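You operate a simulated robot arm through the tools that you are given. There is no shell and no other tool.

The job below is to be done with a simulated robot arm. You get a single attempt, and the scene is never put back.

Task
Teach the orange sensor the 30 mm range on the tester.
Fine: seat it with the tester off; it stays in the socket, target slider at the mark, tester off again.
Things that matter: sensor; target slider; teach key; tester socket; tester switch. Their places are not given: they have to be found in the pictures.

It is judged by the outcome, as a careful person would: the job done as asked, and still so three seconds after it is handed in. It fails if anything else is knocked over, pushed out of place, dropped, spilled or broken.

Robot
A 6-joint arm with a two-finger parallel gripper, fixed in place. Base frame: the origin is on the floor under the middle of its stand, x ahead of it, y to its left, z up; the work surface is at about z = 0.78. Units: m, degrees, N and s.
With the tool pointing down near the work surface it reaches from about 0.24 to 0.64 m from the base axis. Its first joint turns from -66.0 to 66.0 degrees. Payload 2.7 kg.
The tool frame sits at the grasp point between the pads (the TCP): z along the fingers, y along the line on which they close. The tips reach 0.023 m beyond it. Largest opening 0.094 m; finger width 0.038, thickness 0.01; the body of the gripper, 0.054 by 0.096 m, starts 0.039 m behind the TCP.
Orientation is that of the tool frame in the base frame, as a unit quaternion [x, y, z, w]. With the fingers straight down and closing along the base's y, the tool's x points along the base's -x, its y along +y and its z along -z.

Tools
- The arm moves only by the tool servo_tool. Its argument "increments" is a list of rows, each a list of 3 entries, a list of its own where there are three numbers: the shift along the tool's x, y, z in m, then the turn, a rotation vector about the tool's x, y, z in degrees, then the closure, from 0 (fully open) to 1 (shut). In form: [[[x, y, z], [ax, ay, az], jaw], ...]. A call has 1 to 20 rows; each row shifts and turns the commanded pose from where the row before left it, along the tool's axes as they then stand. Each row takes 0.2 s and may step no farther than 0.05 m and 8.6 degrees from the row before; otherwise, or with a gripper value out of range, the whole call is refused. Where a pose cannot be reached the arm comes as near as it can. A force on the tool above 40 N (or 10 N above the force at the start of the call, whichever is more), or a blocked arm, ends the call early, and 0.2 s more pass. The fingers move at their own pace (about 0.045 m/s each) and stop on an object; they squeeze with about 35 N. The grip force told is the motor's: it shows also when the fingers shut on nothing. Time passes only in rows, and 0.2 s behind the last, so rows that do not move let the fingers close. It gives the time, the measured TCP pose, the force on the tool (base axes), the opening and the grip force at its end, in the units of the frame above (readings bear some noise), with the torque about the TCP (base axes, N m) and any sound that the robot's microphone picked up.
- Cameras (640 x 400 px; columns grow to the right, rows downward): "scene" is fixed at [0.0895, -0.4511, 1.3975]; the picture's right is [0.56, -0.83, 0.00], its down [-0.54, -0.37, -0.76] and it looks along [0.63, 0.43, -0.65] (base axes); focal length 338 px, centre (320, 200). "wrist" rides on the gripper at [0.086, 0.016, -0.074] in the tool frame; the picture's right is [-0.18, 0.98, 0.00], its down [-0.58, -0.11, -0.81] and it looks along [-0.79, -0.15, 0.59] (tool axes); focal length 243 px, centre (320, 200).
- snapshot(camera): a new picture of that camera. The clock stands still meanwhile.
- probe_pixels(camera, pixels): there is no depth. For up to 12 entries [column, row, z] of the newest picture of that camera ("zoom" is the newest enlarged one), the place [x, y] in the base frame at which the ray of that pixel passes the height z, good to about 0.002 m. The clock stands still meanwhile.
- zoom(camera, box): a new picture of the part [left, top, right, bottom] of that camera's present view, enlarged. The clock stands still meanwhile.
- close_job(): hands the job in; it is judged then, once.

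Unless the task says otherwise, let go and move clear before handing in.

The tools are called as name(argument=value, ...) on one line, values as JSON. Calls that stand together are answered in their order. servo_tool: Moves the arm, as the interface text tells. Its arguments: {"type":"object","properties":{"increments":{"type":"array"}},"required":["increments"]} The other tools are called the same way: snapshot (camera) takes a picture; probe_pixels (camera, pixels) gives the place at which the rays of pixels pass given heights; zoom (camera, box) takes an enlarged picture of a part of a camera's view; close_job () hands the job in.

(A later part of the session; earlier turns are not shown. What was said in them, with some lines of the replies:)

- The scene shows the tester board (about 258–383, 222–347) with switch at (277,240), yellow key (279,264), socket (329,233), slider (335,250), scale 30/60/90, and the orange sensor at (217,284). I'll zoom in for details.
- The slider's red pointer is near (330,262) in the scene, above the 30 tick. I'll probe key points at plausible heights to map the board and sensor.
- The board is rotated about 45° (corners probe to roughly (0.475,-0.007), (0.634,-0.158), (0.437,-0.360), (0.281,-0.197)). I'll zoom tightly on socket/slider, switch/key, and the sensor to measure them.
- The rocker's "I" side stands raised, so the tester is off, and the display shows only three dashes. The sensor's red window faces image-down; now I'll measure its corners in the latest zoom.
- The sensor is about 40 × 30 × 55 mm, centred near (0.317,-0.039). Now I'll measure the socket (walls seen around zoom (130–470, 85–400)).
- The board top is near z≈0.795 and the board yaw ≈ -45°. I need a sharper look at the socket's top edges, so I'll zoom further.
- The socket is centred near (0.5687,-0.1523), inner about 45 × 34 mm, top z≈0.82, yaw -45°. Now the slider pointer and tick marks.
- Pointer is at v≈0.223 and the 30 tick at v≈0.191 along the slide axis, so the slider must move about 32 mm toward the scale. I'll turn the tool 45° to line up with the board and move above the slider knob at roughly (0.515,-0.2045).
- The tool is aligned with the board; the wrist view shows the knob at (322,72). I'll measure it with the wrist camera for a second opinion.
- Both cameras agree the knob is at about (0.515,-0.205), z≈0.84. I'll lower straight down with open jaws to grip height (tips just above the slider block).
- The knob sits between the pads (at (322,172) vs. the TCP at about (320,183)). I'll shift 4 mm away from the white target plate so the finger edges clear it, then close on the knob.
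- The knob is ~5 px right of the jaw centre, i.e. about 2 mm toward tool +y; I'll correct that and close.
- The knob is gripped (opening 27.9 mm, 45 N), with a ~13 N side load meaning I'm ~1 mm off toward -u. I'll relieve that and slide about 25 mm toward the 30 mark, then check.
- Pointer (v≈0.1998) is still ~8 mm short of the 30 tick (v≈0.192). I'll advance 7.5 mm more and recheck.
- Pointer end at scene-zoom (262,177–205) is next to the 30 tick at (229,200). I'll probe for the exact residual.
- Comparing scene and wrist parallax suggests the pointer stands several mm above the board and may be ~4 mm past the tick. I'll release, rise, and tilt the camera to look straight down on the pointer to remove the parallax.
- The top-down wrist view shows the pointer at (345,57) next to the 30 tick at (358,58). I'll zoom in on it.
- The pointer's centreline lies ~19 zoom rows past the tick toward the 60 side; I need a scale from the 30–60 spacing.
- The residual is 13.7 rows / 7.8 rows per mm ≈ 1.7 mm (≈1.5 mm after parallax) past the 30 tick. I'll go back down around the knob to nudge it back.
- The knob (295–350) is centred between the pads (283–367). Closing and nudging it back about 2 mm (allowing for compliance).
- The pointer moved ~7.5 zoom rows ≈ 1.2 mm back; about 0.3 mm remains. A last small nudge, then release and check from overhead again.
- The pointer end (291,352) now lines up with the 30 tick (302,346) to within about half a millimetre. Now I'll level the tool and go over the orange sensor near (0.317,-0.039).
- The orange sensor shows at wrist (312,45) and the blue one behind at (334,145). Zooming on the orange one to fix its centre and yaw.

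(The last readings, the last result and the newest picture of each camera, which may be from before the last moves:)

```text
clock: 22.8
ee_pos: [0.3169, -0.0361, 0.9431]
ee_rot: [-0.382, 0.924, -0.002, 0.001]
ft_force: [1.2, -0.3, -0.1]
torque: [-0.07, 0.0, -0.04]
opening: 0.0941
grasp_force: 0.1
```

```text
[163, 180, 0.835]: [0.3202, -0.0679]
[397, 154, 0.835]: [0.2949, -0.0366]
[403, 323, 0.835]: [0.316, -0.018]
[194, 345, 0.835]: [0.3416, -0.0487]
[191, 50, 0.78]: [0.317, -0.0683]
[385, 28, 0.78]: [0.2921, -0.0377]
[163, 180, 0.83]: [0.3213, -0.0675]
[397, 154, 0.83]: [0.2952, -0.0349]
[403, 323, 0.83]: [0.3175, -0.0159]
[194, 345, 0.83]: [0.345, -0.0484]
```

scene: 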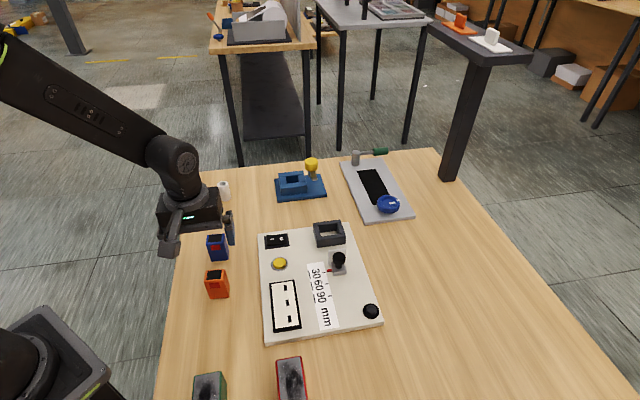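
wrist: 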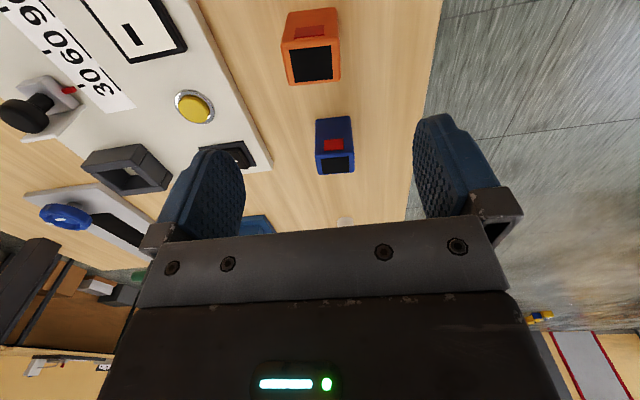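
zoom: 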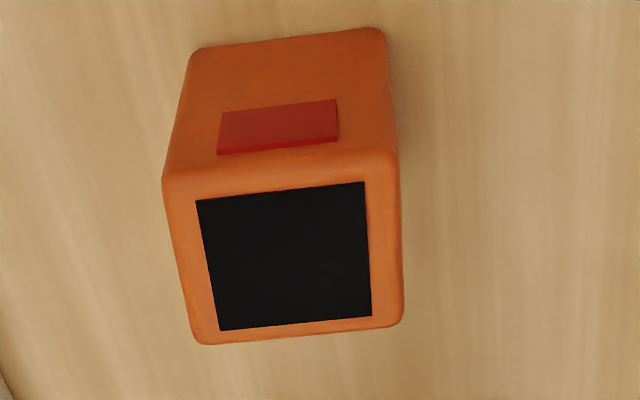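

The orange sensor is ~40 × 28.5 mm, centred near (0.3165,-0.042), yaw ≈ -50°. I'll turn the tool 5° to match, correct the offset and lower part way to check alignment.

servo_tool(increments=[[[0.003, -0.003, 0], [0, 0, 0], 0], [[0, 0, 0], [0, 0, 5], 0], [[0, 0, 0.025], [0, 0, 0], 0], [[0, 0, 0.025], [0, 0, 0], 0], [[0, 0, 0], [0, 0, 0], 0], [[0, 0, 0], [0, 0, 0], 0]])

snapshot(camera="wrist")

zoom(camera="scene", box=[180, 220, 260, 310])

```text
clock: 24.2
ee_pos: [0.3167, -0.0436, 0.8923]
ee_rot: [-0.342, 0.94, -0.001, 0.0]
ft_force: [-0.1, 0.2, -0.3]
torque: [0.01, 0.02, -0.01]
opening: 0.094
grasp_force: 0.0
```

```text
taken
```

wrist: 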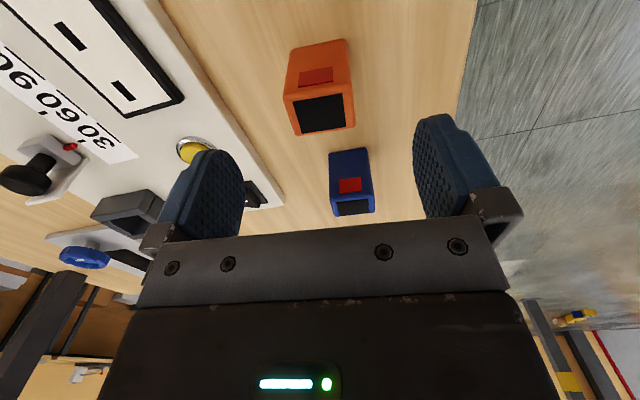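

```text
4.44 times, centred on (220, 265) of scene
```

zoom: 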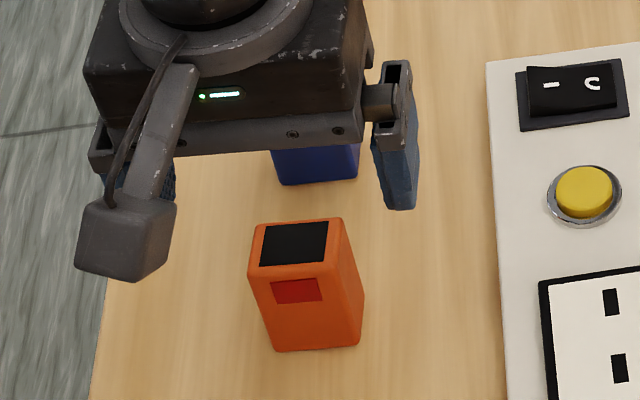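

zoom(camera="wrist", box=[260, 25, 380, 145])

```text
3.33 times, centred on (320, 85) of wrist
```

zoom: 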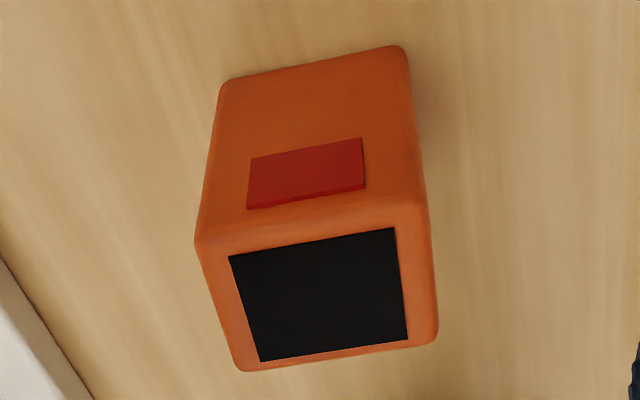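

probe_pixels(camera="zoom", pixels=[[196, 244, 0.835], [427, 205, 0.835], [438, 342, 0.835], [241, 372, 0.835], [220, 84, 0.78], [404, 45, 0.78], [228, 255, 0.835], [396, 227, 0.835], [407, 338, 0.835], [262, 362, 0.835]])

```text
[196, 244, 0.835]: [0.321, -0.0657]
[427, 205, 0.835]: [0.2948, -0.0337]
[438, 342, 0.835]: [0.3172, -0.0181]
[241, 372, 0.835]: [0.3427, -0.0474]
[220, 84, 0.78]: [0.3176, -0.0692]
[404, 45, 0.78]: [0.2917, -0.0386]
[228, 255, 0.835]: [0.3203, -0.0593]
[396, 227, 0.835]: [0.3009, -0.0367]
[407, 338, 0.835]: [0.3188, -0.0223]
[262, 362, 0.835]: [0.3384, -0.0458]
```

The probes put the sensor centre at ~(0.3165,-0.043), right under the TCP, and yaw -50° matches. Lowering to grip its upper half and closing.

servo_tool(increments=[[[0, 0, 0.025], [0, 0, 0], 0], [[0, 0, 0.02], [0, 0, 0], 0], [[0, 0, 0.012], [0, 0, 0], 0], [[0, 0, 0], [0, 0, 0], 0.3], [[0, 0, 0], [0, 0, 0], 0.45], [[0, 0, 0], [0, 0, 0], 0.45]])

snapshot(camera="wrist")

zoom(camera="scene", box=[180, 220, 260, 310])

```text
clock: 25.6
ee_pos: [0.318, -0.0429, 0.8343]
ee_rot: [-0.342, 0.94, 0.0, 0.001]
ft_force: [-0.1, -0.2, 0.2]
torque: [-0.03, -0.01, 0.0]
opening: 0.0518
grasp_force: 0.1
```

```text
taken
```

wrist: 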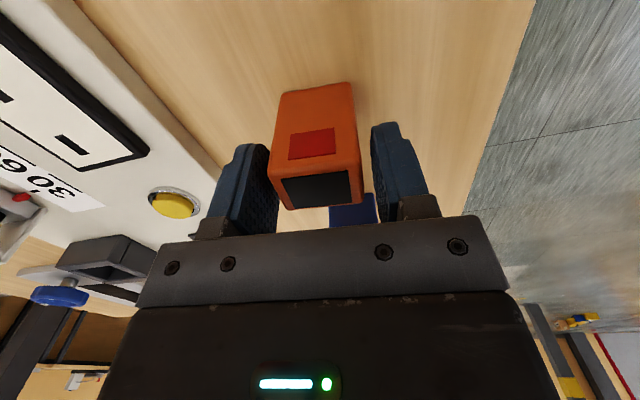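

```text
4.44 times, centred on (220, 265) of scene
```

zoom: 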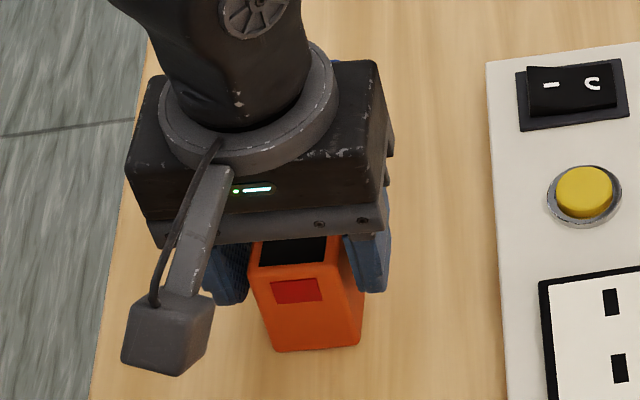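

The sensor is between the pads, slightly toward the left one. A 1 mm shift, then close firmly.

servo_tool(increments=[[[0, -0.001, 0], [0, 0, 0], 0.45], [[0, 0, 0], [0, 0, 0], 0.55], [[0, 0, 0], [0, 0, 0], 0.65], [[0, 0, 0], [0, 0, 0], 0.75], [[0, 0, 0], [0, 0, 0], 0.75]])

snapshot(camera="wrist")

```text
clock: 26.8
ee_pos: [0.3189, -0.0436, 0.8342]
ee_rot: [-0.342, 0.94, -0.001, 0.001]
ft_force: [0.2, -0.1, 2.2]
torque: [0.01, 0.02, -0.01]
opening: 0.0391
grasp_force: 35.2
```

```text
taken
```

wrist: 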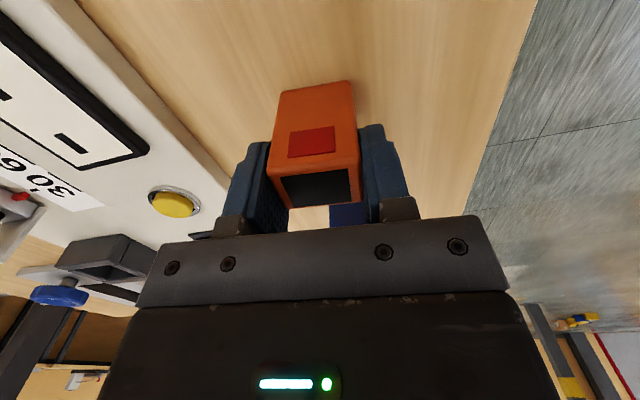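

The sensor is gripped (39.1 mm, 35 N). I'll lift it, turn back to the board's yaw, and carry it to above the socket.

servo_tool(increments=[[[0, 0, -0.015], [0, 0, 0], 0.75], [[0, 0, -0.03], [0, 0, 0], 0.75], [[0, 0, -0.035], [0, 0, 0], 0.75], [[0, 0, -0.03], [0, 0, 0], 0.75], [[0, 0, 0], [0, 0, -5], 0.75], [[-0.0125, -0.0318, 0], [0, 0, 0], 0.75], [[-0.0125, -0.0318, 0], [0, 0, 0], 0.75], [[-0.0125, -0.0318, 0], [0, 0, 0], 0.75], [[-0.0125, -0.0318, 0], [0, 0, 0], 0.75], [[-0.0125, -0.0318, 0], [0, 0, 0], 0.75], [[-0.0125, -0.0318, 0], [0, 0, 0], 0.75], [[-0.0125, -0.0318, 0], [0, 0, 0], 0.75], [[-0.0125, -0.0318, 0], [0, 0, 0], 0.75], [[0, 0, 0], [0, 0, 0], 0.75], [[0, 0, 0], [0, 0, 0], 0.75]])

snapshot(camera="wrist")

zoom(camera="scene", box=[280, 150, 380, 290])

```text
clock: 30.0
ee_pos: [0.5675, -0.155, 0.9442]
ee_rot: [-0.382, 0.924, -0.001, 0.0]
ft_force: [-0.8, -0.2, -0.8]
torque: [-0.01, 0.0, -0.01]
opening: 0.0395
grasp_force: 35.0
```

```text
taken
```

wrist: 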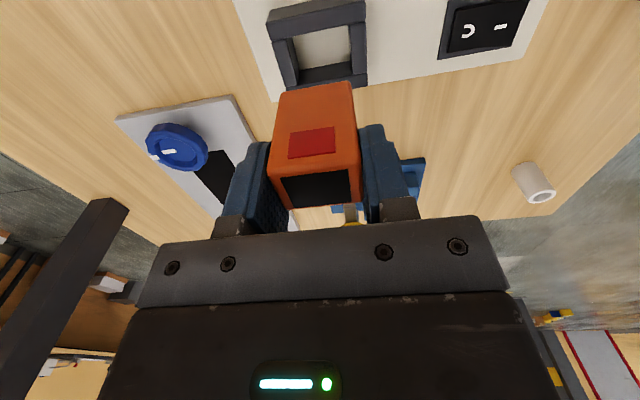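

```text
2.86 times, centred on (330, 220) of scene
```

zoom: 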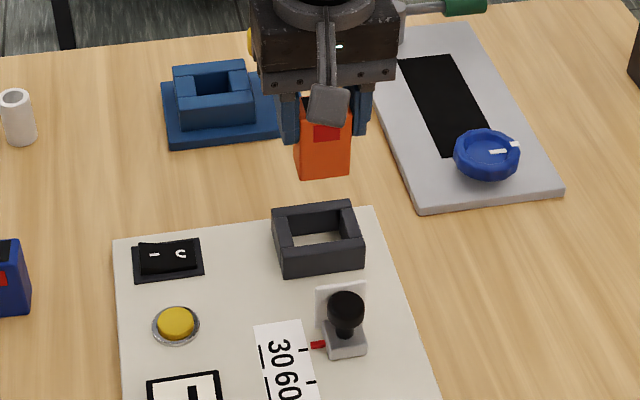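

Sensor hangs above; socket visible at wrist (318,45). I'll measure both the socket and the sensor's lower front edge from this view.

zoom(camera="wrist", box=[240, 0, 400, 100])

```text
4.00 times, centred on (320, 50) of wrist
```

zoom: 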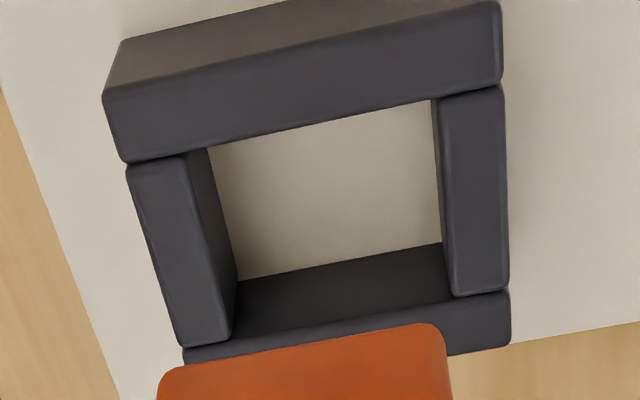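

probe_pixels(camera="zoom", pixels=[[188, 150, 0.82], [438, 98, 0.82], [455, 298, 0.82], [231, 341, 0.82], [239, 280, 0.795], [442, 243, 0.795], [160, 372, 0.89], [442, 324, 0.89], [102, 90, 0.82], [499, 3, 0.82], [511, 290, 0.82]])

probe_pixels(camera="zoom", pixels=[[188, 150, 0.82], [438, 98, 0.82], [455, 298, 0.82], [231, 341, 0.82], [160, 372, 0.885], [442, 324, 0.885], [188, 150, 0.825], [438, 98, 0.825], [455, 298, 0.825], [231, 341, 0.825]])

```text
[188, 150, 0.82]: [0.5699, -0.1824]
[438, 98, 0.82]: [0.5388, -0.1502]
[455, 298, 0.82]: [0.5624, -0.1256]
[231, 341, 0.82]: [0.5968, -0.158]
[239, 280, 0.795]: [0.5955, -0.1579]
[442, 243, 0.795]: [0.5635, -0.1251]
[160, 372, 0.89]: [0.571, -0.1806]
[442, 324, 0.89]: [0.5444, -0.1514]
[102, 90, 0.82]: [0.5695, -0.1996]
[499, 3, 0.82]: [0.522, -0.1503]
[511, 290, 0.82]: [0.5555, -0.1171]
```

```text
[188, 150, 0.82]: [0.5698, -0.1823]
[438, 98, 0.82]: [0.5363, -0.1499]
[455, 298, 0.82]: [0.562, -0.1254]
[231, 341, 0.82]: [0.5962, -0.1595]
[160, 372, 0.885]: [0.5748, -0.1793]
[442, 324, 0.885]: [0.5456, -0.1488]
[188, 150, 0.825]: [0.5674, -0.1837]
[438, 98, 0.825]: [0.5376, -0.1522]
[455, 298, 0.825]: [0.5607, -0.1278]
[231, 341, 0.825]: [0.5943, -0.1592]
```

Socket centre (u 0.5096, v 0.2916) vs sensor centre (u 0.5117, v 0.2913): I need about 2 mm toward tool +y. Lower to ~10 mm above the socket and recheck in both views.

servo_tool(increments=[[[0, 0.0018, 0.02], [0, 0, 0], 0.75], [[0, 0, 0.02], [0, 0, 0], 0.75], [[0, 0, 0.018], [0, 0, 0], 0.75], [[0, 0, 0], [0, 0, 0], 0.75], [[0, 0, 0], [0, 0, 0], 0.75]])

zoom(camera="wrist", box=[240, 30, 400, 130])

zoom(camera="scene", box=[300, 190, 360, 255])

```text
clock: 31.2
ee_pos: [0.5694, -0.1515, 0.8868]
ee_rot: [-0.382, 0.924, -0.001, 0.0]
ft_force: [0.5, -0.6, -0.4]
torque: [0.0, -0.02, 0.0]
opening: 0.0395
grasp_force: 34.9
```

```text
4.00 times, centred on (320, 80) of wrist
```

zoom: 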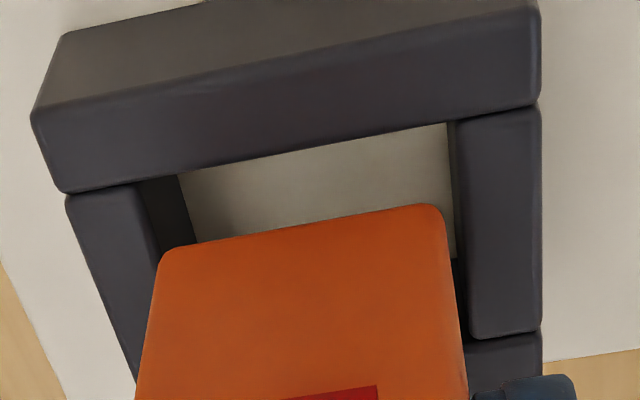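

```text
6.15 times, centred on (330, 222) of scene
```

zoom: 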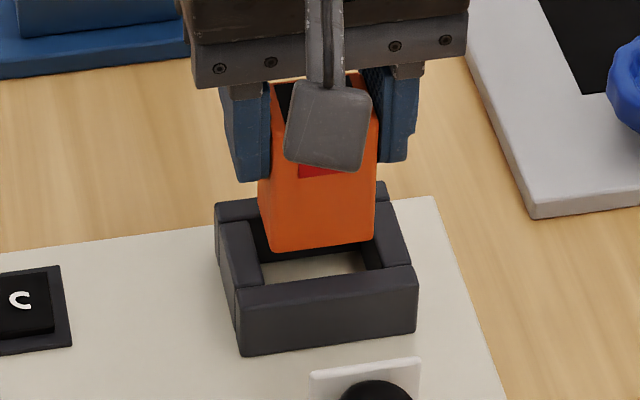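

probe_pixels(camera="zoom", pixels=[[270, 251, 0.832], [375, 240, 0.832], [262, 286, 0.82], [384, 268, 0.82], [250, 222, 0.82], [238, 308, 0.82], [415, 288, 0.82], [270, 251, 0.832], [375, 240, 0.832], [262, 286, 0.82], [384, 268, 0.82], [250, 222, 0.82]])

zoom(camera="wrist", box=[240, 30, 400, 130])

```text
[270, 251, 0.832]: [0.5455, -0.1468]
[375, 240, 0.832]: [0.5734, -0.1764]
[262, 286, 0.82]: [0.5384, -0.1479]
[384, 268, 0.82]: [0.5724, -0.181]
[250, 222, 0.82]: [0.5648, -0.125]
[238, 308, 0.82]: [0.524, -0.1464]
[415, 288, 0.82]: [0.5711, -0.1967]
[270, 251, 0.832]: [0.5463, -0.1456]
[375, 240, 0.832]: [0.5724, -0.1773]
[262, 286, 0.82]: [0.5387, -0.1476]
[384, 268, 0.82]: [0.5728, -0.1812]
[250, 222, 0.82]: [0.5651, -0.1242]
```

```text
4.00 times, centred on (320, 80) of wrist
```

zoom: 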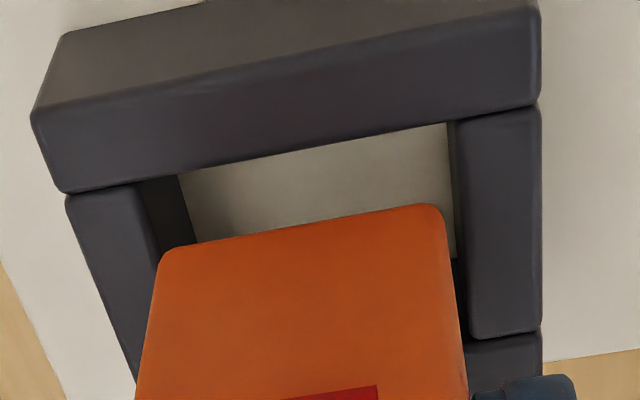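

probe_pixels(camera="zoom", pixels=[[160, 255, 0.832], [441, 206, 0.832], [160, 255, 0.832], [441, 206, 0.832], [135, 184, 0.82], [452, 122, 0.82], [135, 184, 0.82], [452, 122, 0.82], [472, 338, 0.82], [472, 338, 0.82]])

```text
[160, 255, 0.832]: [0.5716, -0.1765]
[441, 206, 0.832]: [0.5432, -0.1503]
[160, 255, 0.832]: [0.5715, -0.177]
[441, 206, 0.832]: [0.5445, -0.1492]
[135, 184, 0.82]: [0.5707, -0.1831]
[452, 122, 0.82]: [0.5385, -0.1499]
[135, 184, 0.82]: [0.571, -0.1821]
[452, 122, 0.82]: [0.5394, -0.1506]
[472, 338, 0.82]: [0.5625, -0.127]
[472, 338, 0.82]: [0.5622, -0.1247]
```

Both views agree: lateral fit is fine but the sensor sits ~1.5 mm too far from the front wall side; I'll shift 1.5 mm toward -v and insert slowly.

servo_tool(increments=[[[0.0015, 0, 0], [0, 0, 0], 0.75], [[0, 0, 0.006], [0, 0, 0], 0.75], [[0, 0, 0.006], [0, 0, 0], 0.75], [[0, 0, 0.006], [0, 0, 0], 0.75], [[0, 0, 0], [0, 0, 0], 0.75]])

snapshot(camera="wrist")

zoom(camera="scene", box=[300, 190, 360, 255])

```text
clock: 32.4
ee_pos: [0.5685, -0.1532, 0.8698]
ee_rot: [-0.383, 0.924, -0.001, 0.0]
ft_force: [-0.3, 0.2, -0.9]
torque: [-0.01, -0.03, 0.01]
opening: 0.0393
grasp_force: 35.1
```

```text
taken
```

wrist: 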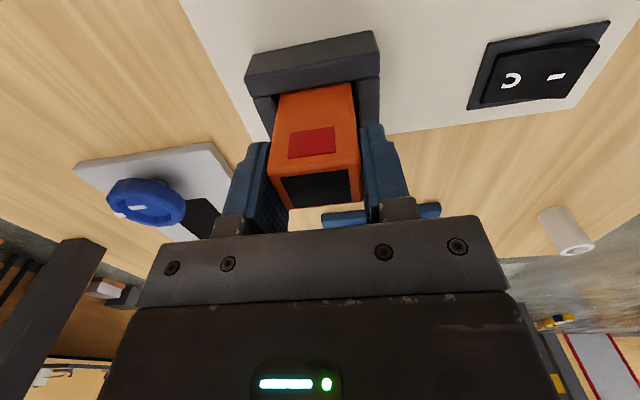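

```text
6.15 times, centred on (330, 222) of scene
```

zoom: 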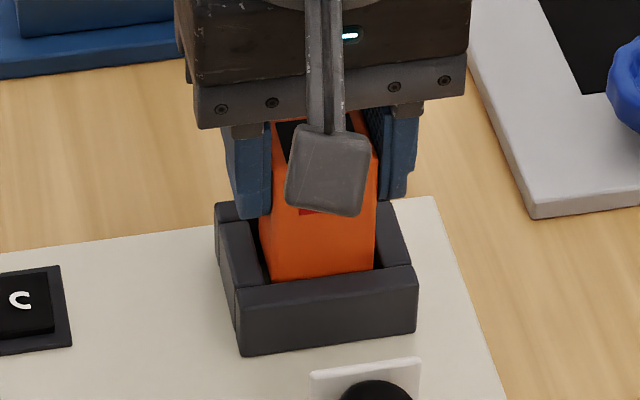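

The sensor's lower edge has entered the socket with no contact force (z 0.870). Continuing down gently until it touches the floor.

servo_tool(increments=[[[0, 0, 0.005], [0, 0, 0], 0.75], [[0, 0, 0.005], [0, 0, 0], 0.75], [[0, 0, 0.004], [0, 0, 0], 0.75], [[0, 0, 0.003], [0, 0, 0], 0.75], [[0, 0, 0], [0, 0, 0], 0.75]])

zoom(camera="scene", box=[300, 190, 360, 255])

```text
clock: 33.6
ee_pos: [0.566, -0.1526, 0.8533]
ee_rot: [-0.383, 0.924, -0.001, 0.001]
ft_force: [0.2, 0.9, -0.3]
torque: [0.03, 0.01, -0.03]
opening: 0.0395
grasp_force: 35.1
```

```text
6.15 times, centred on (330, 222) of scene
```

zoom: 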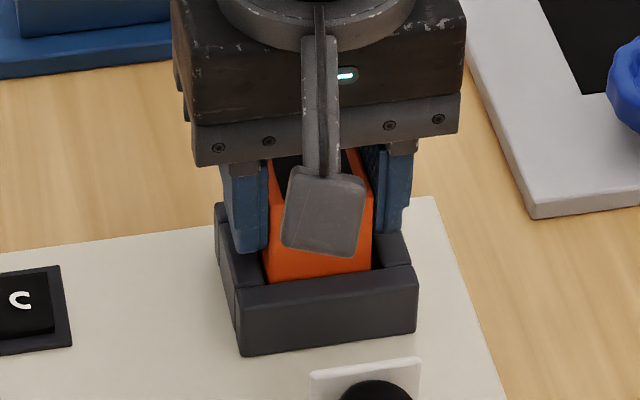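

No contact yet at z=0.853 (sensor bottom ≈0.799). A few more millimetres in small steps.

servo_tool(increments=[[[0, 0, 0.002], [0, 0, 0], 0.75], [[0, 0, 0.0015], [0, 0, 0], 0.75], [[0, 0, 0], [0, 0, 0], 0.75]])

```text
clock: 34.4
ee_pos: [0.5681, -0.1529, 0.849]
ee_rot: [-0.382, 0.924, -0.002, 0.001]
ft_force: [-1.0, -0.9, 4.8]
torque: [0.09, 0.17, 0.02]
opening: 0.0391
grasp_force: 34.8
```

Contact is felt (+4.8 N) at z=0.849, as expected for the socket floor. One more millimetre to seat it firmly.

servo_tool(increments=[[[0, 0, 0.001], [0, 0, 0], 0.75], [[0, 0, 0], [0, 0, 0], 0.75]])

snapshot(camera="wrist")

zoom(camera="scene", box=[300, 190, 360, 255])

```text
clock: 35.0
ee_pos: [0.5683, -0.152, 0.8492]
ee_rot: [-0.383, 0.924, -0.002, 0.002]
ft_force: [-5.4, 3.8, 17.3]
torque: [0.19, 0.44, -0.03]
opening: 0.0392
grasp_force: 34.8
```

```text
taken
```

wrist: 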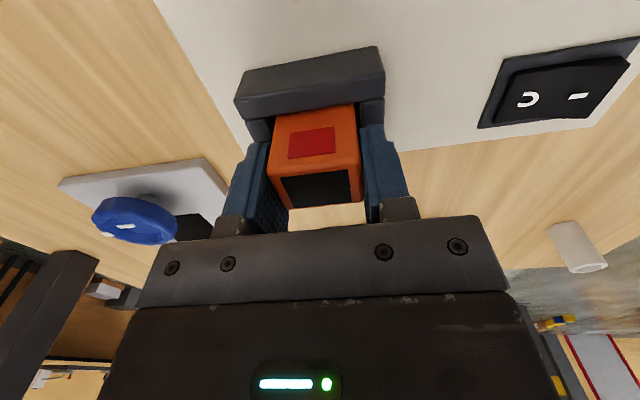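

```text
6.15 times, centred on (330, 222) of scene
```

zoom: 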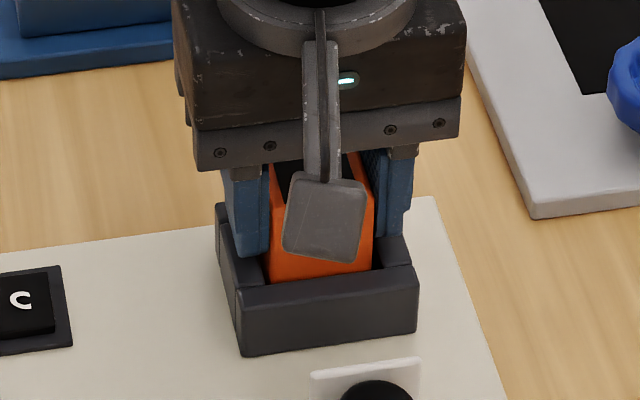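

The sensor is on the socket floor (17 N push, z matches the board top). Relieving the push and releasing, then rising to look.

servo_tool(increments=[[[0, 0, -0.0015], [0, 0, 0], 0.75], [[0, 0, 0], [0, 0, 0], 0.6], [[0, 0, 0], [0, 0, 0], 0.4], [[0, 0, 0], [0, 0, 0], 0.3], [[0, 0, 0], [0, 0, 0], 0.3], [[0, 0, -0.02], [0, 0, 0], 0.3], [[0, 0, -0.035], [0, 0, 0], 0.3], [[0, 0, -0.045], [0, 0, 0], 0.3], [[0, 0, 0], [0, 0, 0], 0.3], [[0, 0, 0], [0, 0, 0], 0.3]])

snapshot(camera="wrist")

zoom(camera="scene", box=[295, 200, 365, 290])

```text
clock: 37.2
ee_pos: [0.5688, -0.1551, 0.9462]
ee_rot: [-0.383, 0.924, -0.001, 0.001]
ft_force: [1.2, 0.7, 0.3]
torque: [-0.02, -0.02, 0.01]
opening: 0.066
grasp_force: 0.0
```

```text
taken
```

wrist: 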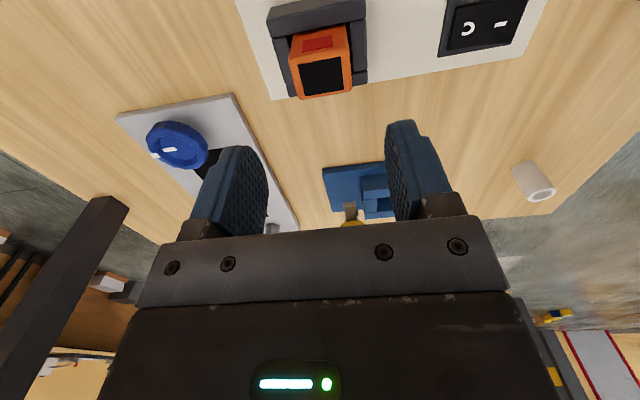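

```text
4.44 times, centred on (330, 245) of scene
```

zoom: 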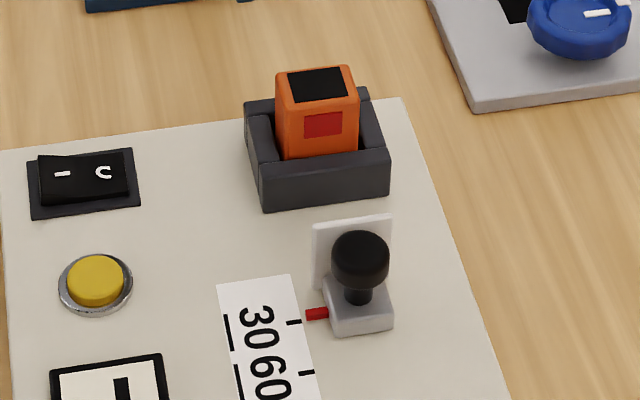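

The sensor is seated upright in the socket with its red window facing the target. Now I'll measure the rocker switch and teach key.

zoom(camera="scene", box=[258, 228, 298, 255])

```text
14.81 times, centred on (278, 242) of scene
```

zoom: 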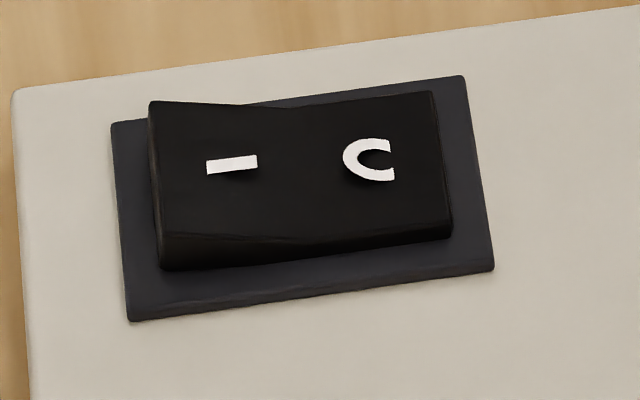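

probe_pixels(camera="zoom", pixels=[[111, 123, 0.798], [463, 76, 0.798], [494, 269, 0.797], [130, 321, 0.797], [149, 102, 0.81], [160, 240, 0.81], [432, 92, 0.803], [452, 232, 0.803], [232, 165, 0.807], [370, 160, 0.804], [163, 270, 0.8], [295, 185, 0.804]])

zoom(camera="wrist", box=[420, 0, 540, 75])

```text
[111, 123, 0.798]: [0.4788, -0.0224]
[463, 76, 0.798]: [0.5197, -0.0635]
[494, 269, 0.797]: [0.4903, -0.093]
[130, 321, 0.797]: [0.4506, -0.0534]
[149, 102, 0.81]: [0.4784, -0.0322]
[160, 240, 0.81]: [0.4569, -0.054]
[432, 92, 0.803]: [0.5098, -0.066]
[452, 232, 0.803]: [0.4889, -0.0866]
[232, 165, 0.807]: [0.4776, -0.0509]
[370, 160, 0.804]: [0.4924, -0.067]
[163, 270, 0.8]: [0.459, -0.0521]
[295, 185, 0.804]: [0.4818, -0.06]
```

```text
5.33 times, centred on (480, 38) of wrist
```

zoom: 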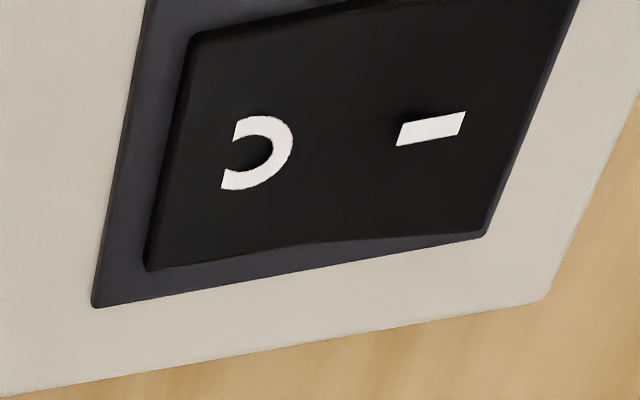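

The rocker is about 46 × 30 mm centred near (0.485,-0.058), I-end toward (0.474,-0.047). I'll close the fingers, move over the I end and lower to just above it.

servo_tool(increments=[[[0, 0, 0], [0, 0, 0], 0.6], [[-0.0023, 0.0355, 0], [0, 0, 0], 0.8], [[-0.0023, 0.0355, 0], [0, 0, 0], 1.0], [[-0.0023, 0.0355, 0], [0, 0, 0], 1.0], [[-0.0023, 0.0355, 0], [0, 0, 0], 1.0], [[0, 0, 0.033], [0, 0, 0], 1.0], [[0, 0, 0.033], [0, 0, 0], 1.0], [[0, 0, 0.03], [0, 0, 0], 1.0], [[0, 0, 0], [0, 0, 0], 1.0], [[0, 0, 0], [0, 0, 0], 1.0]])

snapshot(camera="wrist")

zoom(camera="scene", box=[240, 190, 320, 270])

```text
clock: 39.4
ee_pos: [0.4746, -0.0472, 0.852]
ee_rot: [-0.383, 0.924, -0.001, 0.001]
ft_force: [0.0, -1.0, 0.1]
torque: [-0.01, 0.01, -0.01]
opening: 0.0001
grasp_force: 35.0
```

```text
taken
```

wrist: 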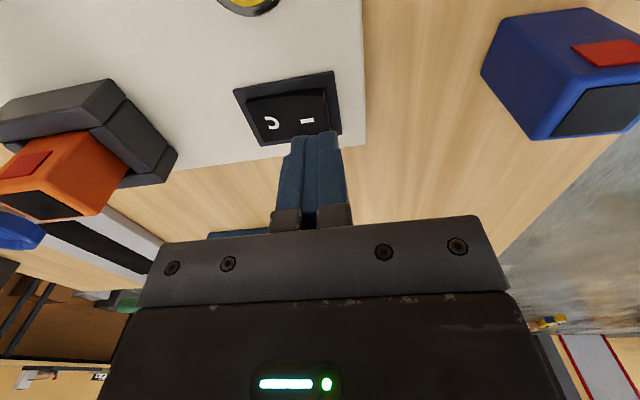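

```text
5.00 times, centred on (280, 230) of scene
```

zoom: 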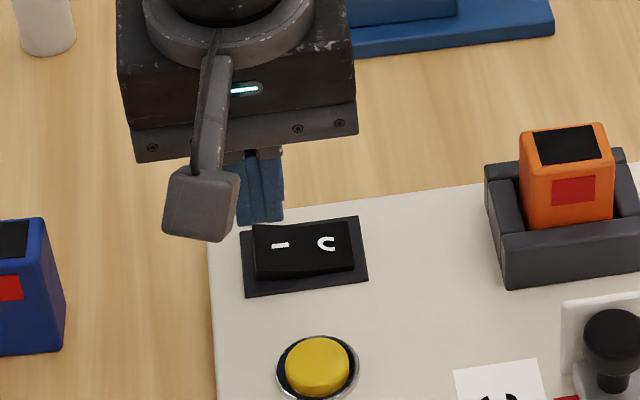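

Fingertips are right above the I end (tips ~0.829). I'll press down slowly in small steps.

servo_tool(increments=[[[0, 0, 0.006], [0, 0, 0], 1.0], [[0, 0, 0.006], [0, 0, 0], 1.0], [[0, 0, 0.004], [0, 0, 0], 1.0], [[0, 0, 0.003], [0, 0, 0], 1.0], [[0, 0, 0.002], [0, 0, 0], 1.0]])

zoom(camera="scene", box=[240, 200, 320, 280])

```text
clock: 40.6
ee_pos: [0.4745, -0.0472, 0.831]
ee_rot: [-0.383, 0.924, -0.001, 0.0]
ft_force: [-0.5, -0.5, 0.3]
torque: [-0.01, -0.01, -0.01]
opening: 0.0
grasp_force: 35.1
```

```text
5.00 times, centred on (280, 240) of scene
```

zoom: 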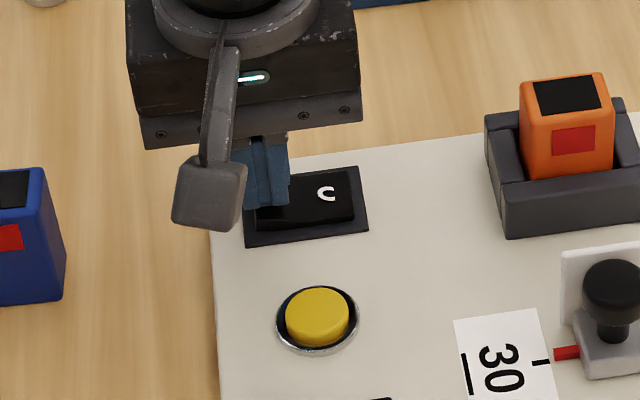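

No contact at tip height ~0.808. Continuing the press in 1.5–2 mm steps.

servo_tool(increments=[[[0, 0, 0.002], [0, 0, 0], 1.0], [[0, 0, 0.002], [0, 0, 0], 1.0], [[0, 0, 0], [0, 0, 0], 1.0]])

zoom(camera="scene", box=[240, 200, 320, 280])

```text
clock: 41.4
ee_pos: [0.4739, -0.0475, 0.8277]
ee_rot: [-0.383, 0.924, -0.001, 0.001]
ft_force: [-0.2, 0.6, -0.4]
torque: [0.0, -0.01, -0.03]
opening: 0.0001
grasp_force: 34.9
```

```text
5.00 times, centred on (280, 240) of scene
```

zoom: 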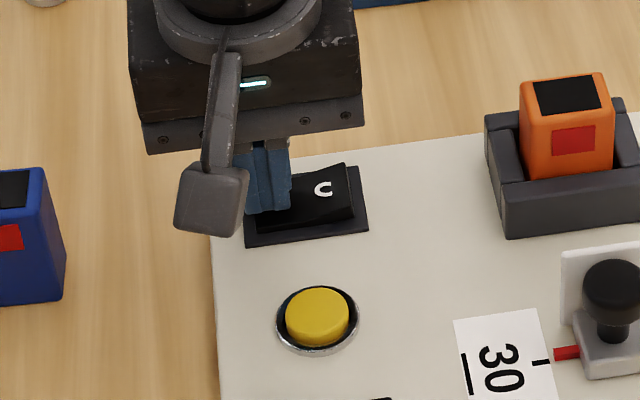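

The O side now appears raised (corner at (345,165)). One more small push to be sure, then lift and look at the switch and display.

servo_tool(increments=[[[0, 0, 0.002], [0, 0, 0], 1.0], [[0, 0, 0], [0, 0, 0], 1.0]])

zoom(camera="scene", box=[255, 225, 345, 335])

```text
clock: 42.0
ee_pos: [0.4732, -0.0463, 0.8268]
ee_rot: [-0.382, 0.924, -0.001, 0.001]
ft_force: [-4.8, -2.0, 14.6]
torque: [-0.21, 0.05, -0.07]
opening: 0.0
grasp_force: 34.6
```

```text
3.64 times, centred on (300, 280) of scene
```

zoom: 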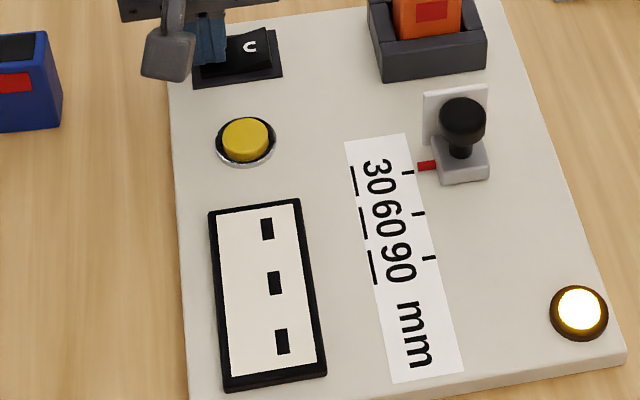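

The lamp at the board corner (578,310 in zoom) is now lit: tester is on; the display still shows "---". Next I'll lift and locate the teach key.

servo_tool(increments=[[[0, 0, -0.02], [0, 0, 0], 1.0], [[0, 0, -0.03], [0, 0, 0], 1.0], [[0, 0, 0], [0, 0, 0], 1.0]])

zoom(camera="scene", box=[258, 228, 300, 278])

```text
clock: 42.8
ee_pos: [0.4733, -0.0466, 0.8752]
ee_rot: [-0.382, 0.924, 0.0, 0.0]
ft_force: [-0.4, -0.8, 0.3]
torque: [-0.01, 0.0, 0.0]
opening: 0.0
grasp_force: 34.9
```

```text
8.00 times, centred on (279, 253) of scene
```

zoom: 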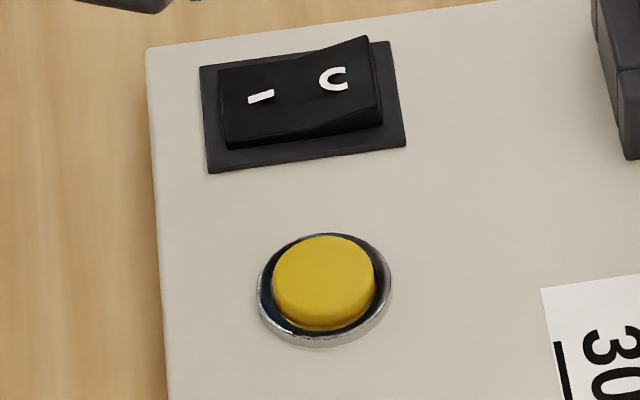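

probe_pixels(camera="zoom", pixels=[[324, 290, 0.797], [324, 290, 0.797], [323, 272, 0.805], [323, 272, 0.81], [257, 295, 0.797], [392, 285, 0.797], [273, 280, 0.805], [376, 275, 0.805], [323, 272, 0.805], [323, 272, 0.81]])

```text
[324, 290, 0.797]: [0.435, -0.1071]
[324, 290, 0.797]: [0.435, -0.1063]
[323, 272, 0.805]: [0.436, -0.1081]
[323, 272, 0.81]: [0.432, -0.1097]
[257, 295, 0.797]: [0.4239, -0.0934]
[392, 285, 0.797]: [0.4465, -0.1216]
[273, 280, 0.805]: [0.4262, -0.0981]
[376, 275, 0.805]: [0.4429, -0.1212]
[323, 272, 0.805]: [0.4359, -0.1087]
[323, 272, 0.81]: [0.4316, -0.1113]
```

Teach key centre is at about (0.435,-0.107), 28 mm wide. Moving the closed fingertips over it and down to just above.

servo_tool(increments=[[[0.0232, -0.0052, 0], [0, 0, 0], 1.0], [[0.0232, -0.0052, 0], [0, 0, 0], 1.0], [[0.0232, -0.0052, 0], [0, 0, 0], 1.0], [[0, 0, 0.02], [0, 0, 0], 1.0], [[0, 0, 0.015], [0, 0, 0], 1.0], [[0, 0, 0], [0, 0, 0], 1.0]])

zoom(camera="scene", box=[240, 215, 320, 295])

snapshot(camera="wrist")

```text
clock: 44.2
ee_pos: [0.4353, -0.1061, 0.8407]
ee_rot: [-0.384, 0.923, -0.001, 0.001]
ft_force: [0.8, 0.5, 0.2]
torque: [0.0, 0.0, 0.04]
opening: 0.0
grasp_force: 34.9
```

```text
5.00 times, centred on (280, 255) of scene
```

zoom: 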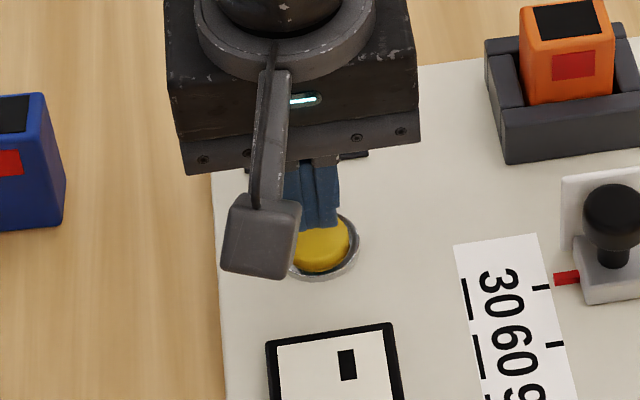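

```text
taken
```

wrist: 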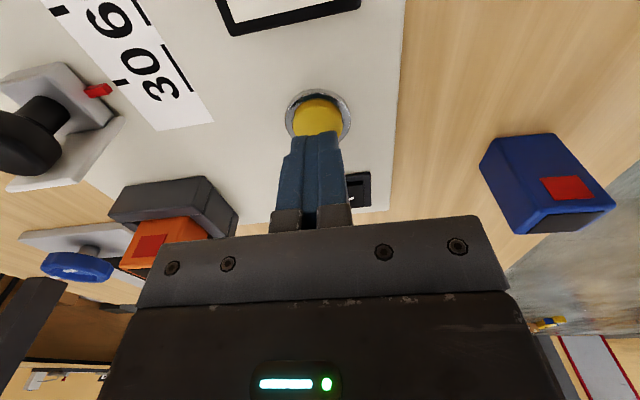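

Tips are centred over the key at ~0.818. Pressing down gently.

servo_tool(increments=[[[0, 0, 0.004], [0, 0, 0], 1.0], [[0, 0, 0.003], [0, 0, 0], 1.0], [[0, 0, 0.002], [0, 0, 0], 1.0], [[0, 0, 0.002], [0, 0, 0], 1.0]])

zoom(camera="scene", box=[255, 225, 385, 345])

```text
clock: 45.2
ee_pos: [0.4363, -0.1062, 0.8294]
ee_rot: [-0.382, 0.924, -0.001, 0.0]
ft_force: [0.1, 0.0, -1.2]
torque: [0.01, -0.01, -0.02]
opening: 0.0
grasp_force: 34.7
```

```text
3.33 times, centred on (320, 285) of scene
```

zoom: 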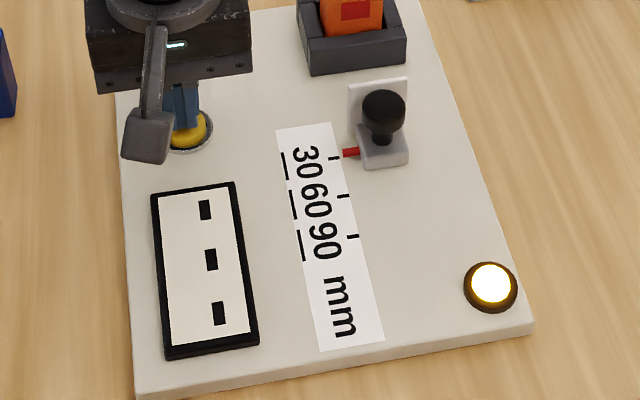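

No contact yet at tip ~0.8065; continuing by 1.5–2 mm steps.

servo_tool(increments=[[[0, 0, 0.002], [0, 0, 0], 1.0], [[0, 0, 0.0015], [0, 0, 0], 1.0], [[0, 0, 0], [0, 0, 0], 1.0]])

zoom(camera="scene", box=[255, 225, 385, 345])

```text
clock: 46.0
ee_pos: [0.4356, -0.1065, 0.8277]
ee_rot: [-0.382, 0.924, -0.001, 0.001]
ft_force: [0.6, 0.1, -0.3]
torque: [0.01, -0.01, 0.05]
opening: 0.0001
grasp_force: 34.2
```

```text
3.33 times, centred on (320, 285) of scene
```

zoom: 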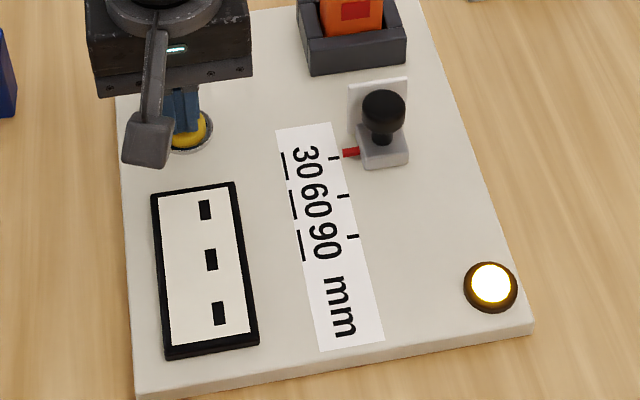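

servo_tool(increments=[[[0, 0, 0.0015], [0, 0, 0], 1.0], [[0, 0, 0.001], [0, 0, 0], 1.0]])

zoom(camera="scene", box=[260, 240, 300, 340])

zoom(camera="wrist", box=[260, 60, 380, 160])

```text
clock: 46.6
ee_pos: [0.4362, -0.1061, 0.8241]
ee_rot: [-0.383, 0.924, -0.001, 0.001]
ft_force: [-0.2, 0.9, 2.5]
torque: [0.03, 0.01, -0.01]
opening: 0.0
grasp_force: 34.8
heard: click
```

```text
4.00 times, centred on (280, 290) of scene
```

zoom: 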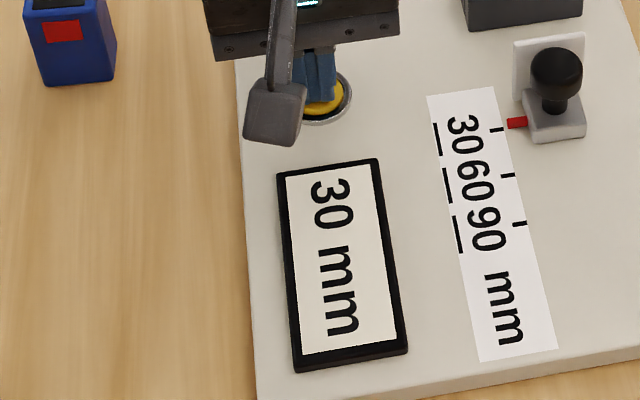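

```text
4.00 times, centred on (320, 110) of wrist
```

zoom: 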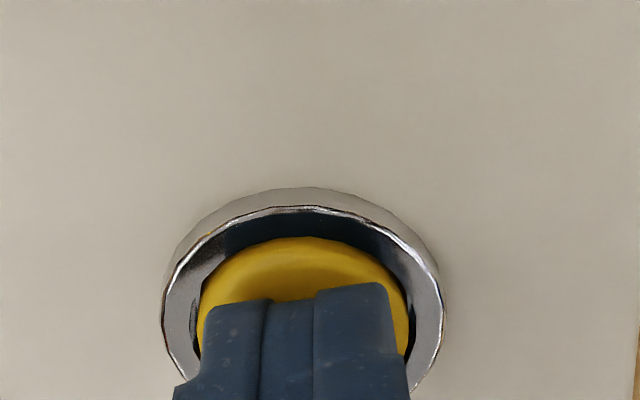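

A click was heard and the display now reads "30 mm". I'll release the key, lift, and check that the reading stays.

servo_tool(increments=[[[0, 0, -0.01], [0, 0, 0], 1.0], [[0, 0, -0.02], [0, 0, 0], 1.0], [[0, 0, -0.022], [0, 0, 0], 1.0], [[0, 0, 0], [0, 0, 0], 1.0], [[0, 0, 0], [0, 0, 0], 1.0]])

zoom(camera="scene", box=[255, 225, 385, 345])

```text
clock: 47.8
ee_pos: [0.4366, -0.1062, 0.8763]
ee_rot: [-0.383, 0.924, 0.0, 0.0]
ft_force: [0.0, 0.3, 0.3]
torque: [0.0, 0.03, -0.03]
opening: 0.0001
grasp_force: 35.2
```

```text
3.33 times, centred on (320, 285) of scene
```

zoom: 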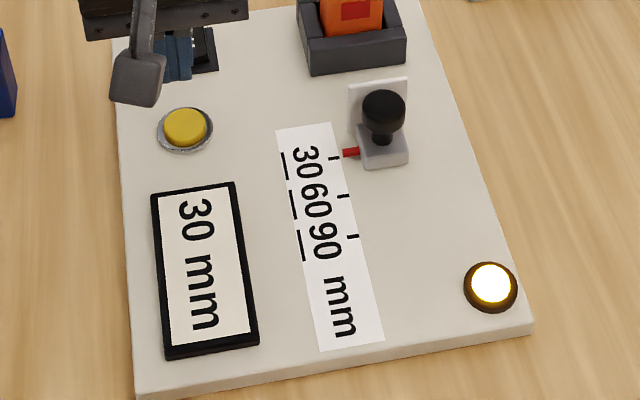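

The reading holds at "30 mm" with the lamp on. Now to switch off: moving the closed tips over the O end of the rocker and lowering.

servo_tool(increments=[[[-0.0228, -0.0054, 0], [0, 0, 0], 1.0], [[-0.0228, -0.0054, 0], [0, 0, 0], 1.0], [[-0.0228, -0.0054, 0], [0, 0, 0], 1.0], [[0, 0, 0.02], [0, 0, 0], 1.0], [[0, 0, 0.013], [0, 0, 0], 1.0], [[0, 0, 0], [0, 0, 0], 1.0]])

zoom(camera="scene", box=[240, 200, 320, 280])

snapshot(camera="wrist")

```text
clock: 49.2
ee_pos: [0.4955, -0.0702, 0.8458]
ee_rot: [-0.382, 0.924, 0.0, 0.0]
ft_force: [-0.5, 0.2, -0.3]
torque: [0.0, -0.01, 0.02]
opening: 0.0
grasp_force: 34.9
```

```text
5.00 times, centred on (280, 240) of scene
```

zoom: 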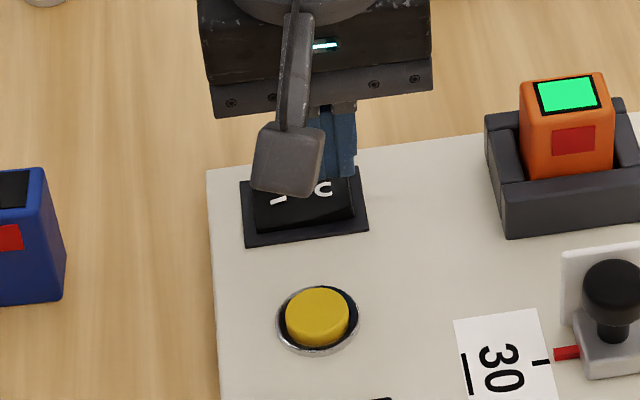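

```text
taken
```

wrist: 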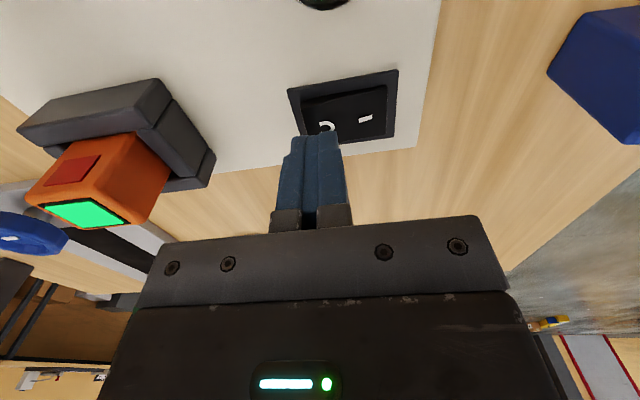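

The sensor's top now shows green, confirming the teach. Tips are above the O end; pressing down in small steps.

servo_tool(increments=[[[0, 0, 0.006], [0, 0, 0], 1.0], [[0, 0, 0.005], [0, 0, 0], 1.0], [[0, 0, 0.003], [0, 0, 0], 1.0], [[0, 0, 0.002], [0, 0, 0], 1.0], [[0, 0, 0.002], [0, 0, 0], 1.0], [[0, 0, 0], [0, 0, 0], 1.0]])

zoom(camera="scene", box=[255, 225, 385, 345])

```text
clock: 50.6
ee_pos: [0.4941, -0.0698, 0.827]
ee_rot: [-0.382, 0.924, -0.001, -0.001]
ft_force: [-5.3, 1.0, 8.6]
torque: [0.12, 0.11, 0.1]
opening: 0.0
grasp_force: 35.2
stopped in row 6: the force on the tool passed its limit at 42 N (the readings are from after the stop); the commanded pose is now the measured one
```

```text
3.33 times, centred on (320, 285) of scene
```

zoom: 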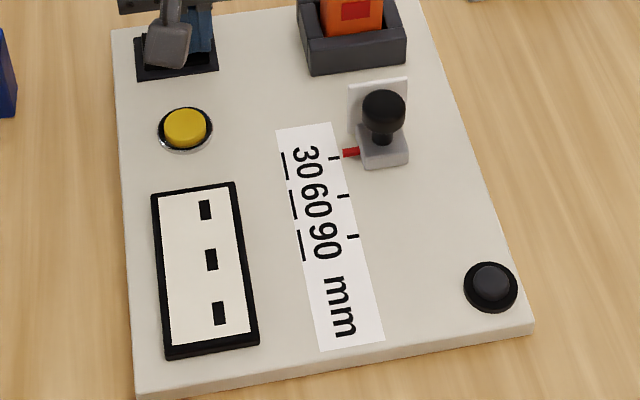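

The lamp is dark and the display is back to "---": the tester is off. Lifting clear, backing away and checking the whole scene.

servo_tool(increments=[[[0, 0, -0.02], [0, 0, 0], 1.0], [[0, 0, -0.04], [0, 0, 0], 1.0], [[0, 0, -0.045], [0, 0, 0], 1.0], [[0, 0, -0.045], [0, 0, 0], 0.8], [[0.02, 0.03, -0.03], [0, 0, 0], 0.5], [[0.02, 0.03, -0.03], [0, 0, 0], 0.3], [[0, 0, 0], [0, 0, 0], 0.3], [[0, 0, 0], [0, 0, 0], 0.3]])

snapshot(camera="scene")

zoom(camera="scene", box=[250, 210, 390, 345])

zoom(camera="scene", box=[258, 215, 360, 290])

zoom(camera="scene", box=[324, 266, 342, 280])

```text
clock: 52.4
ee_pos: [0.4246, -0.0552, 1.0338]
ee_rot: [-0.382, 0.924, -0.001, 0.0]
ft_force: [0.5, -0.1, -0.4]
torque: [0.0, -0.02, -0.02]
opening: 0.0658
grasp_force: 0.1
```

```text
taken
```

scene: 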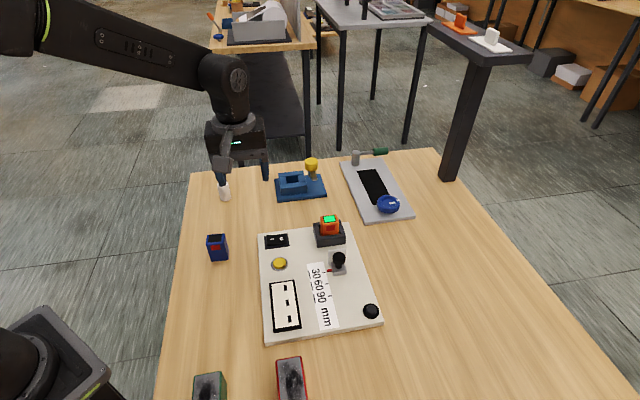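

```text
2.96 times, centred on (320, 278) of scene
```

zoom: 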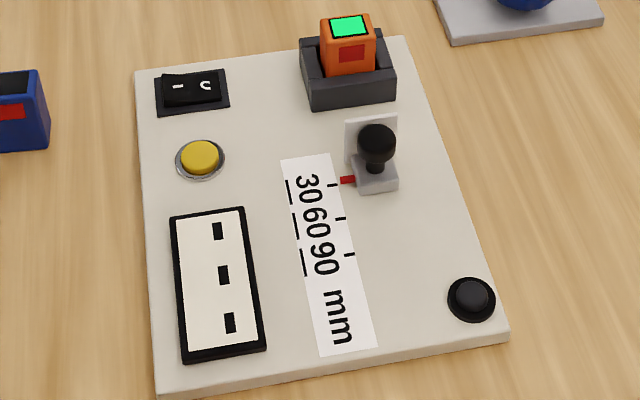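

```text
5.33 times, centred on (309, 252) of scene
```

zoom: 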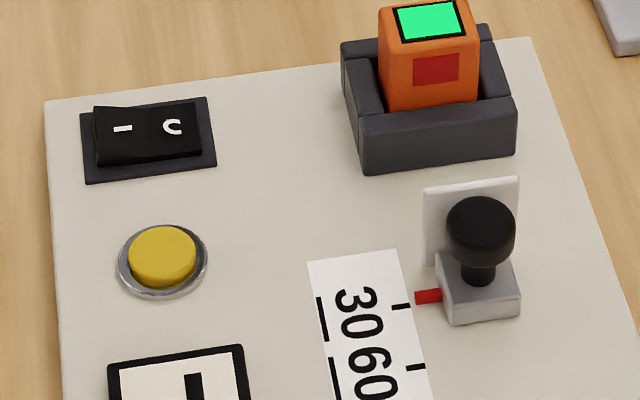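

```text
16.00 times, centred on (333, 273) of scene
```

zoom: 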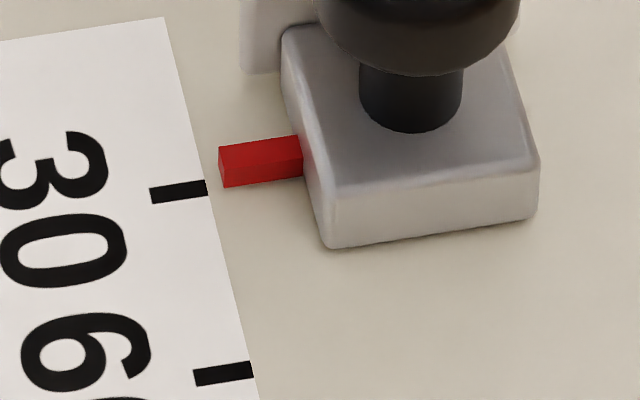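

All checks hold: the sensor is seated with a green display, the slider pointer is at the 30 tick, the rocker's I side is raised and the lamp is dark. The board is in its starting place and the arm is clear, so I'm handing in.

close_job()

```text
The job is handed in.
```

The orange sensor has been taught the 30 mm range, and I've handed the job in. I don't have the judge's verdict.

- **Sensor:** it was seated with the tester off and is still in the socket. Pressing the teach key gave a click and the display read "30 mm". The sensor's top then turned green and stayed green.
- **Target slider:** the pointer is at the 30 mark, off by about half a millimetre.
- **Tester:** it's off again, with the lamp dark and the display back to dashes. The force limit stopped my last press on the switch at 42 N, but the switch had already flipped.

In the final pictures the board and the other objects are where they started, and the arm is clear.
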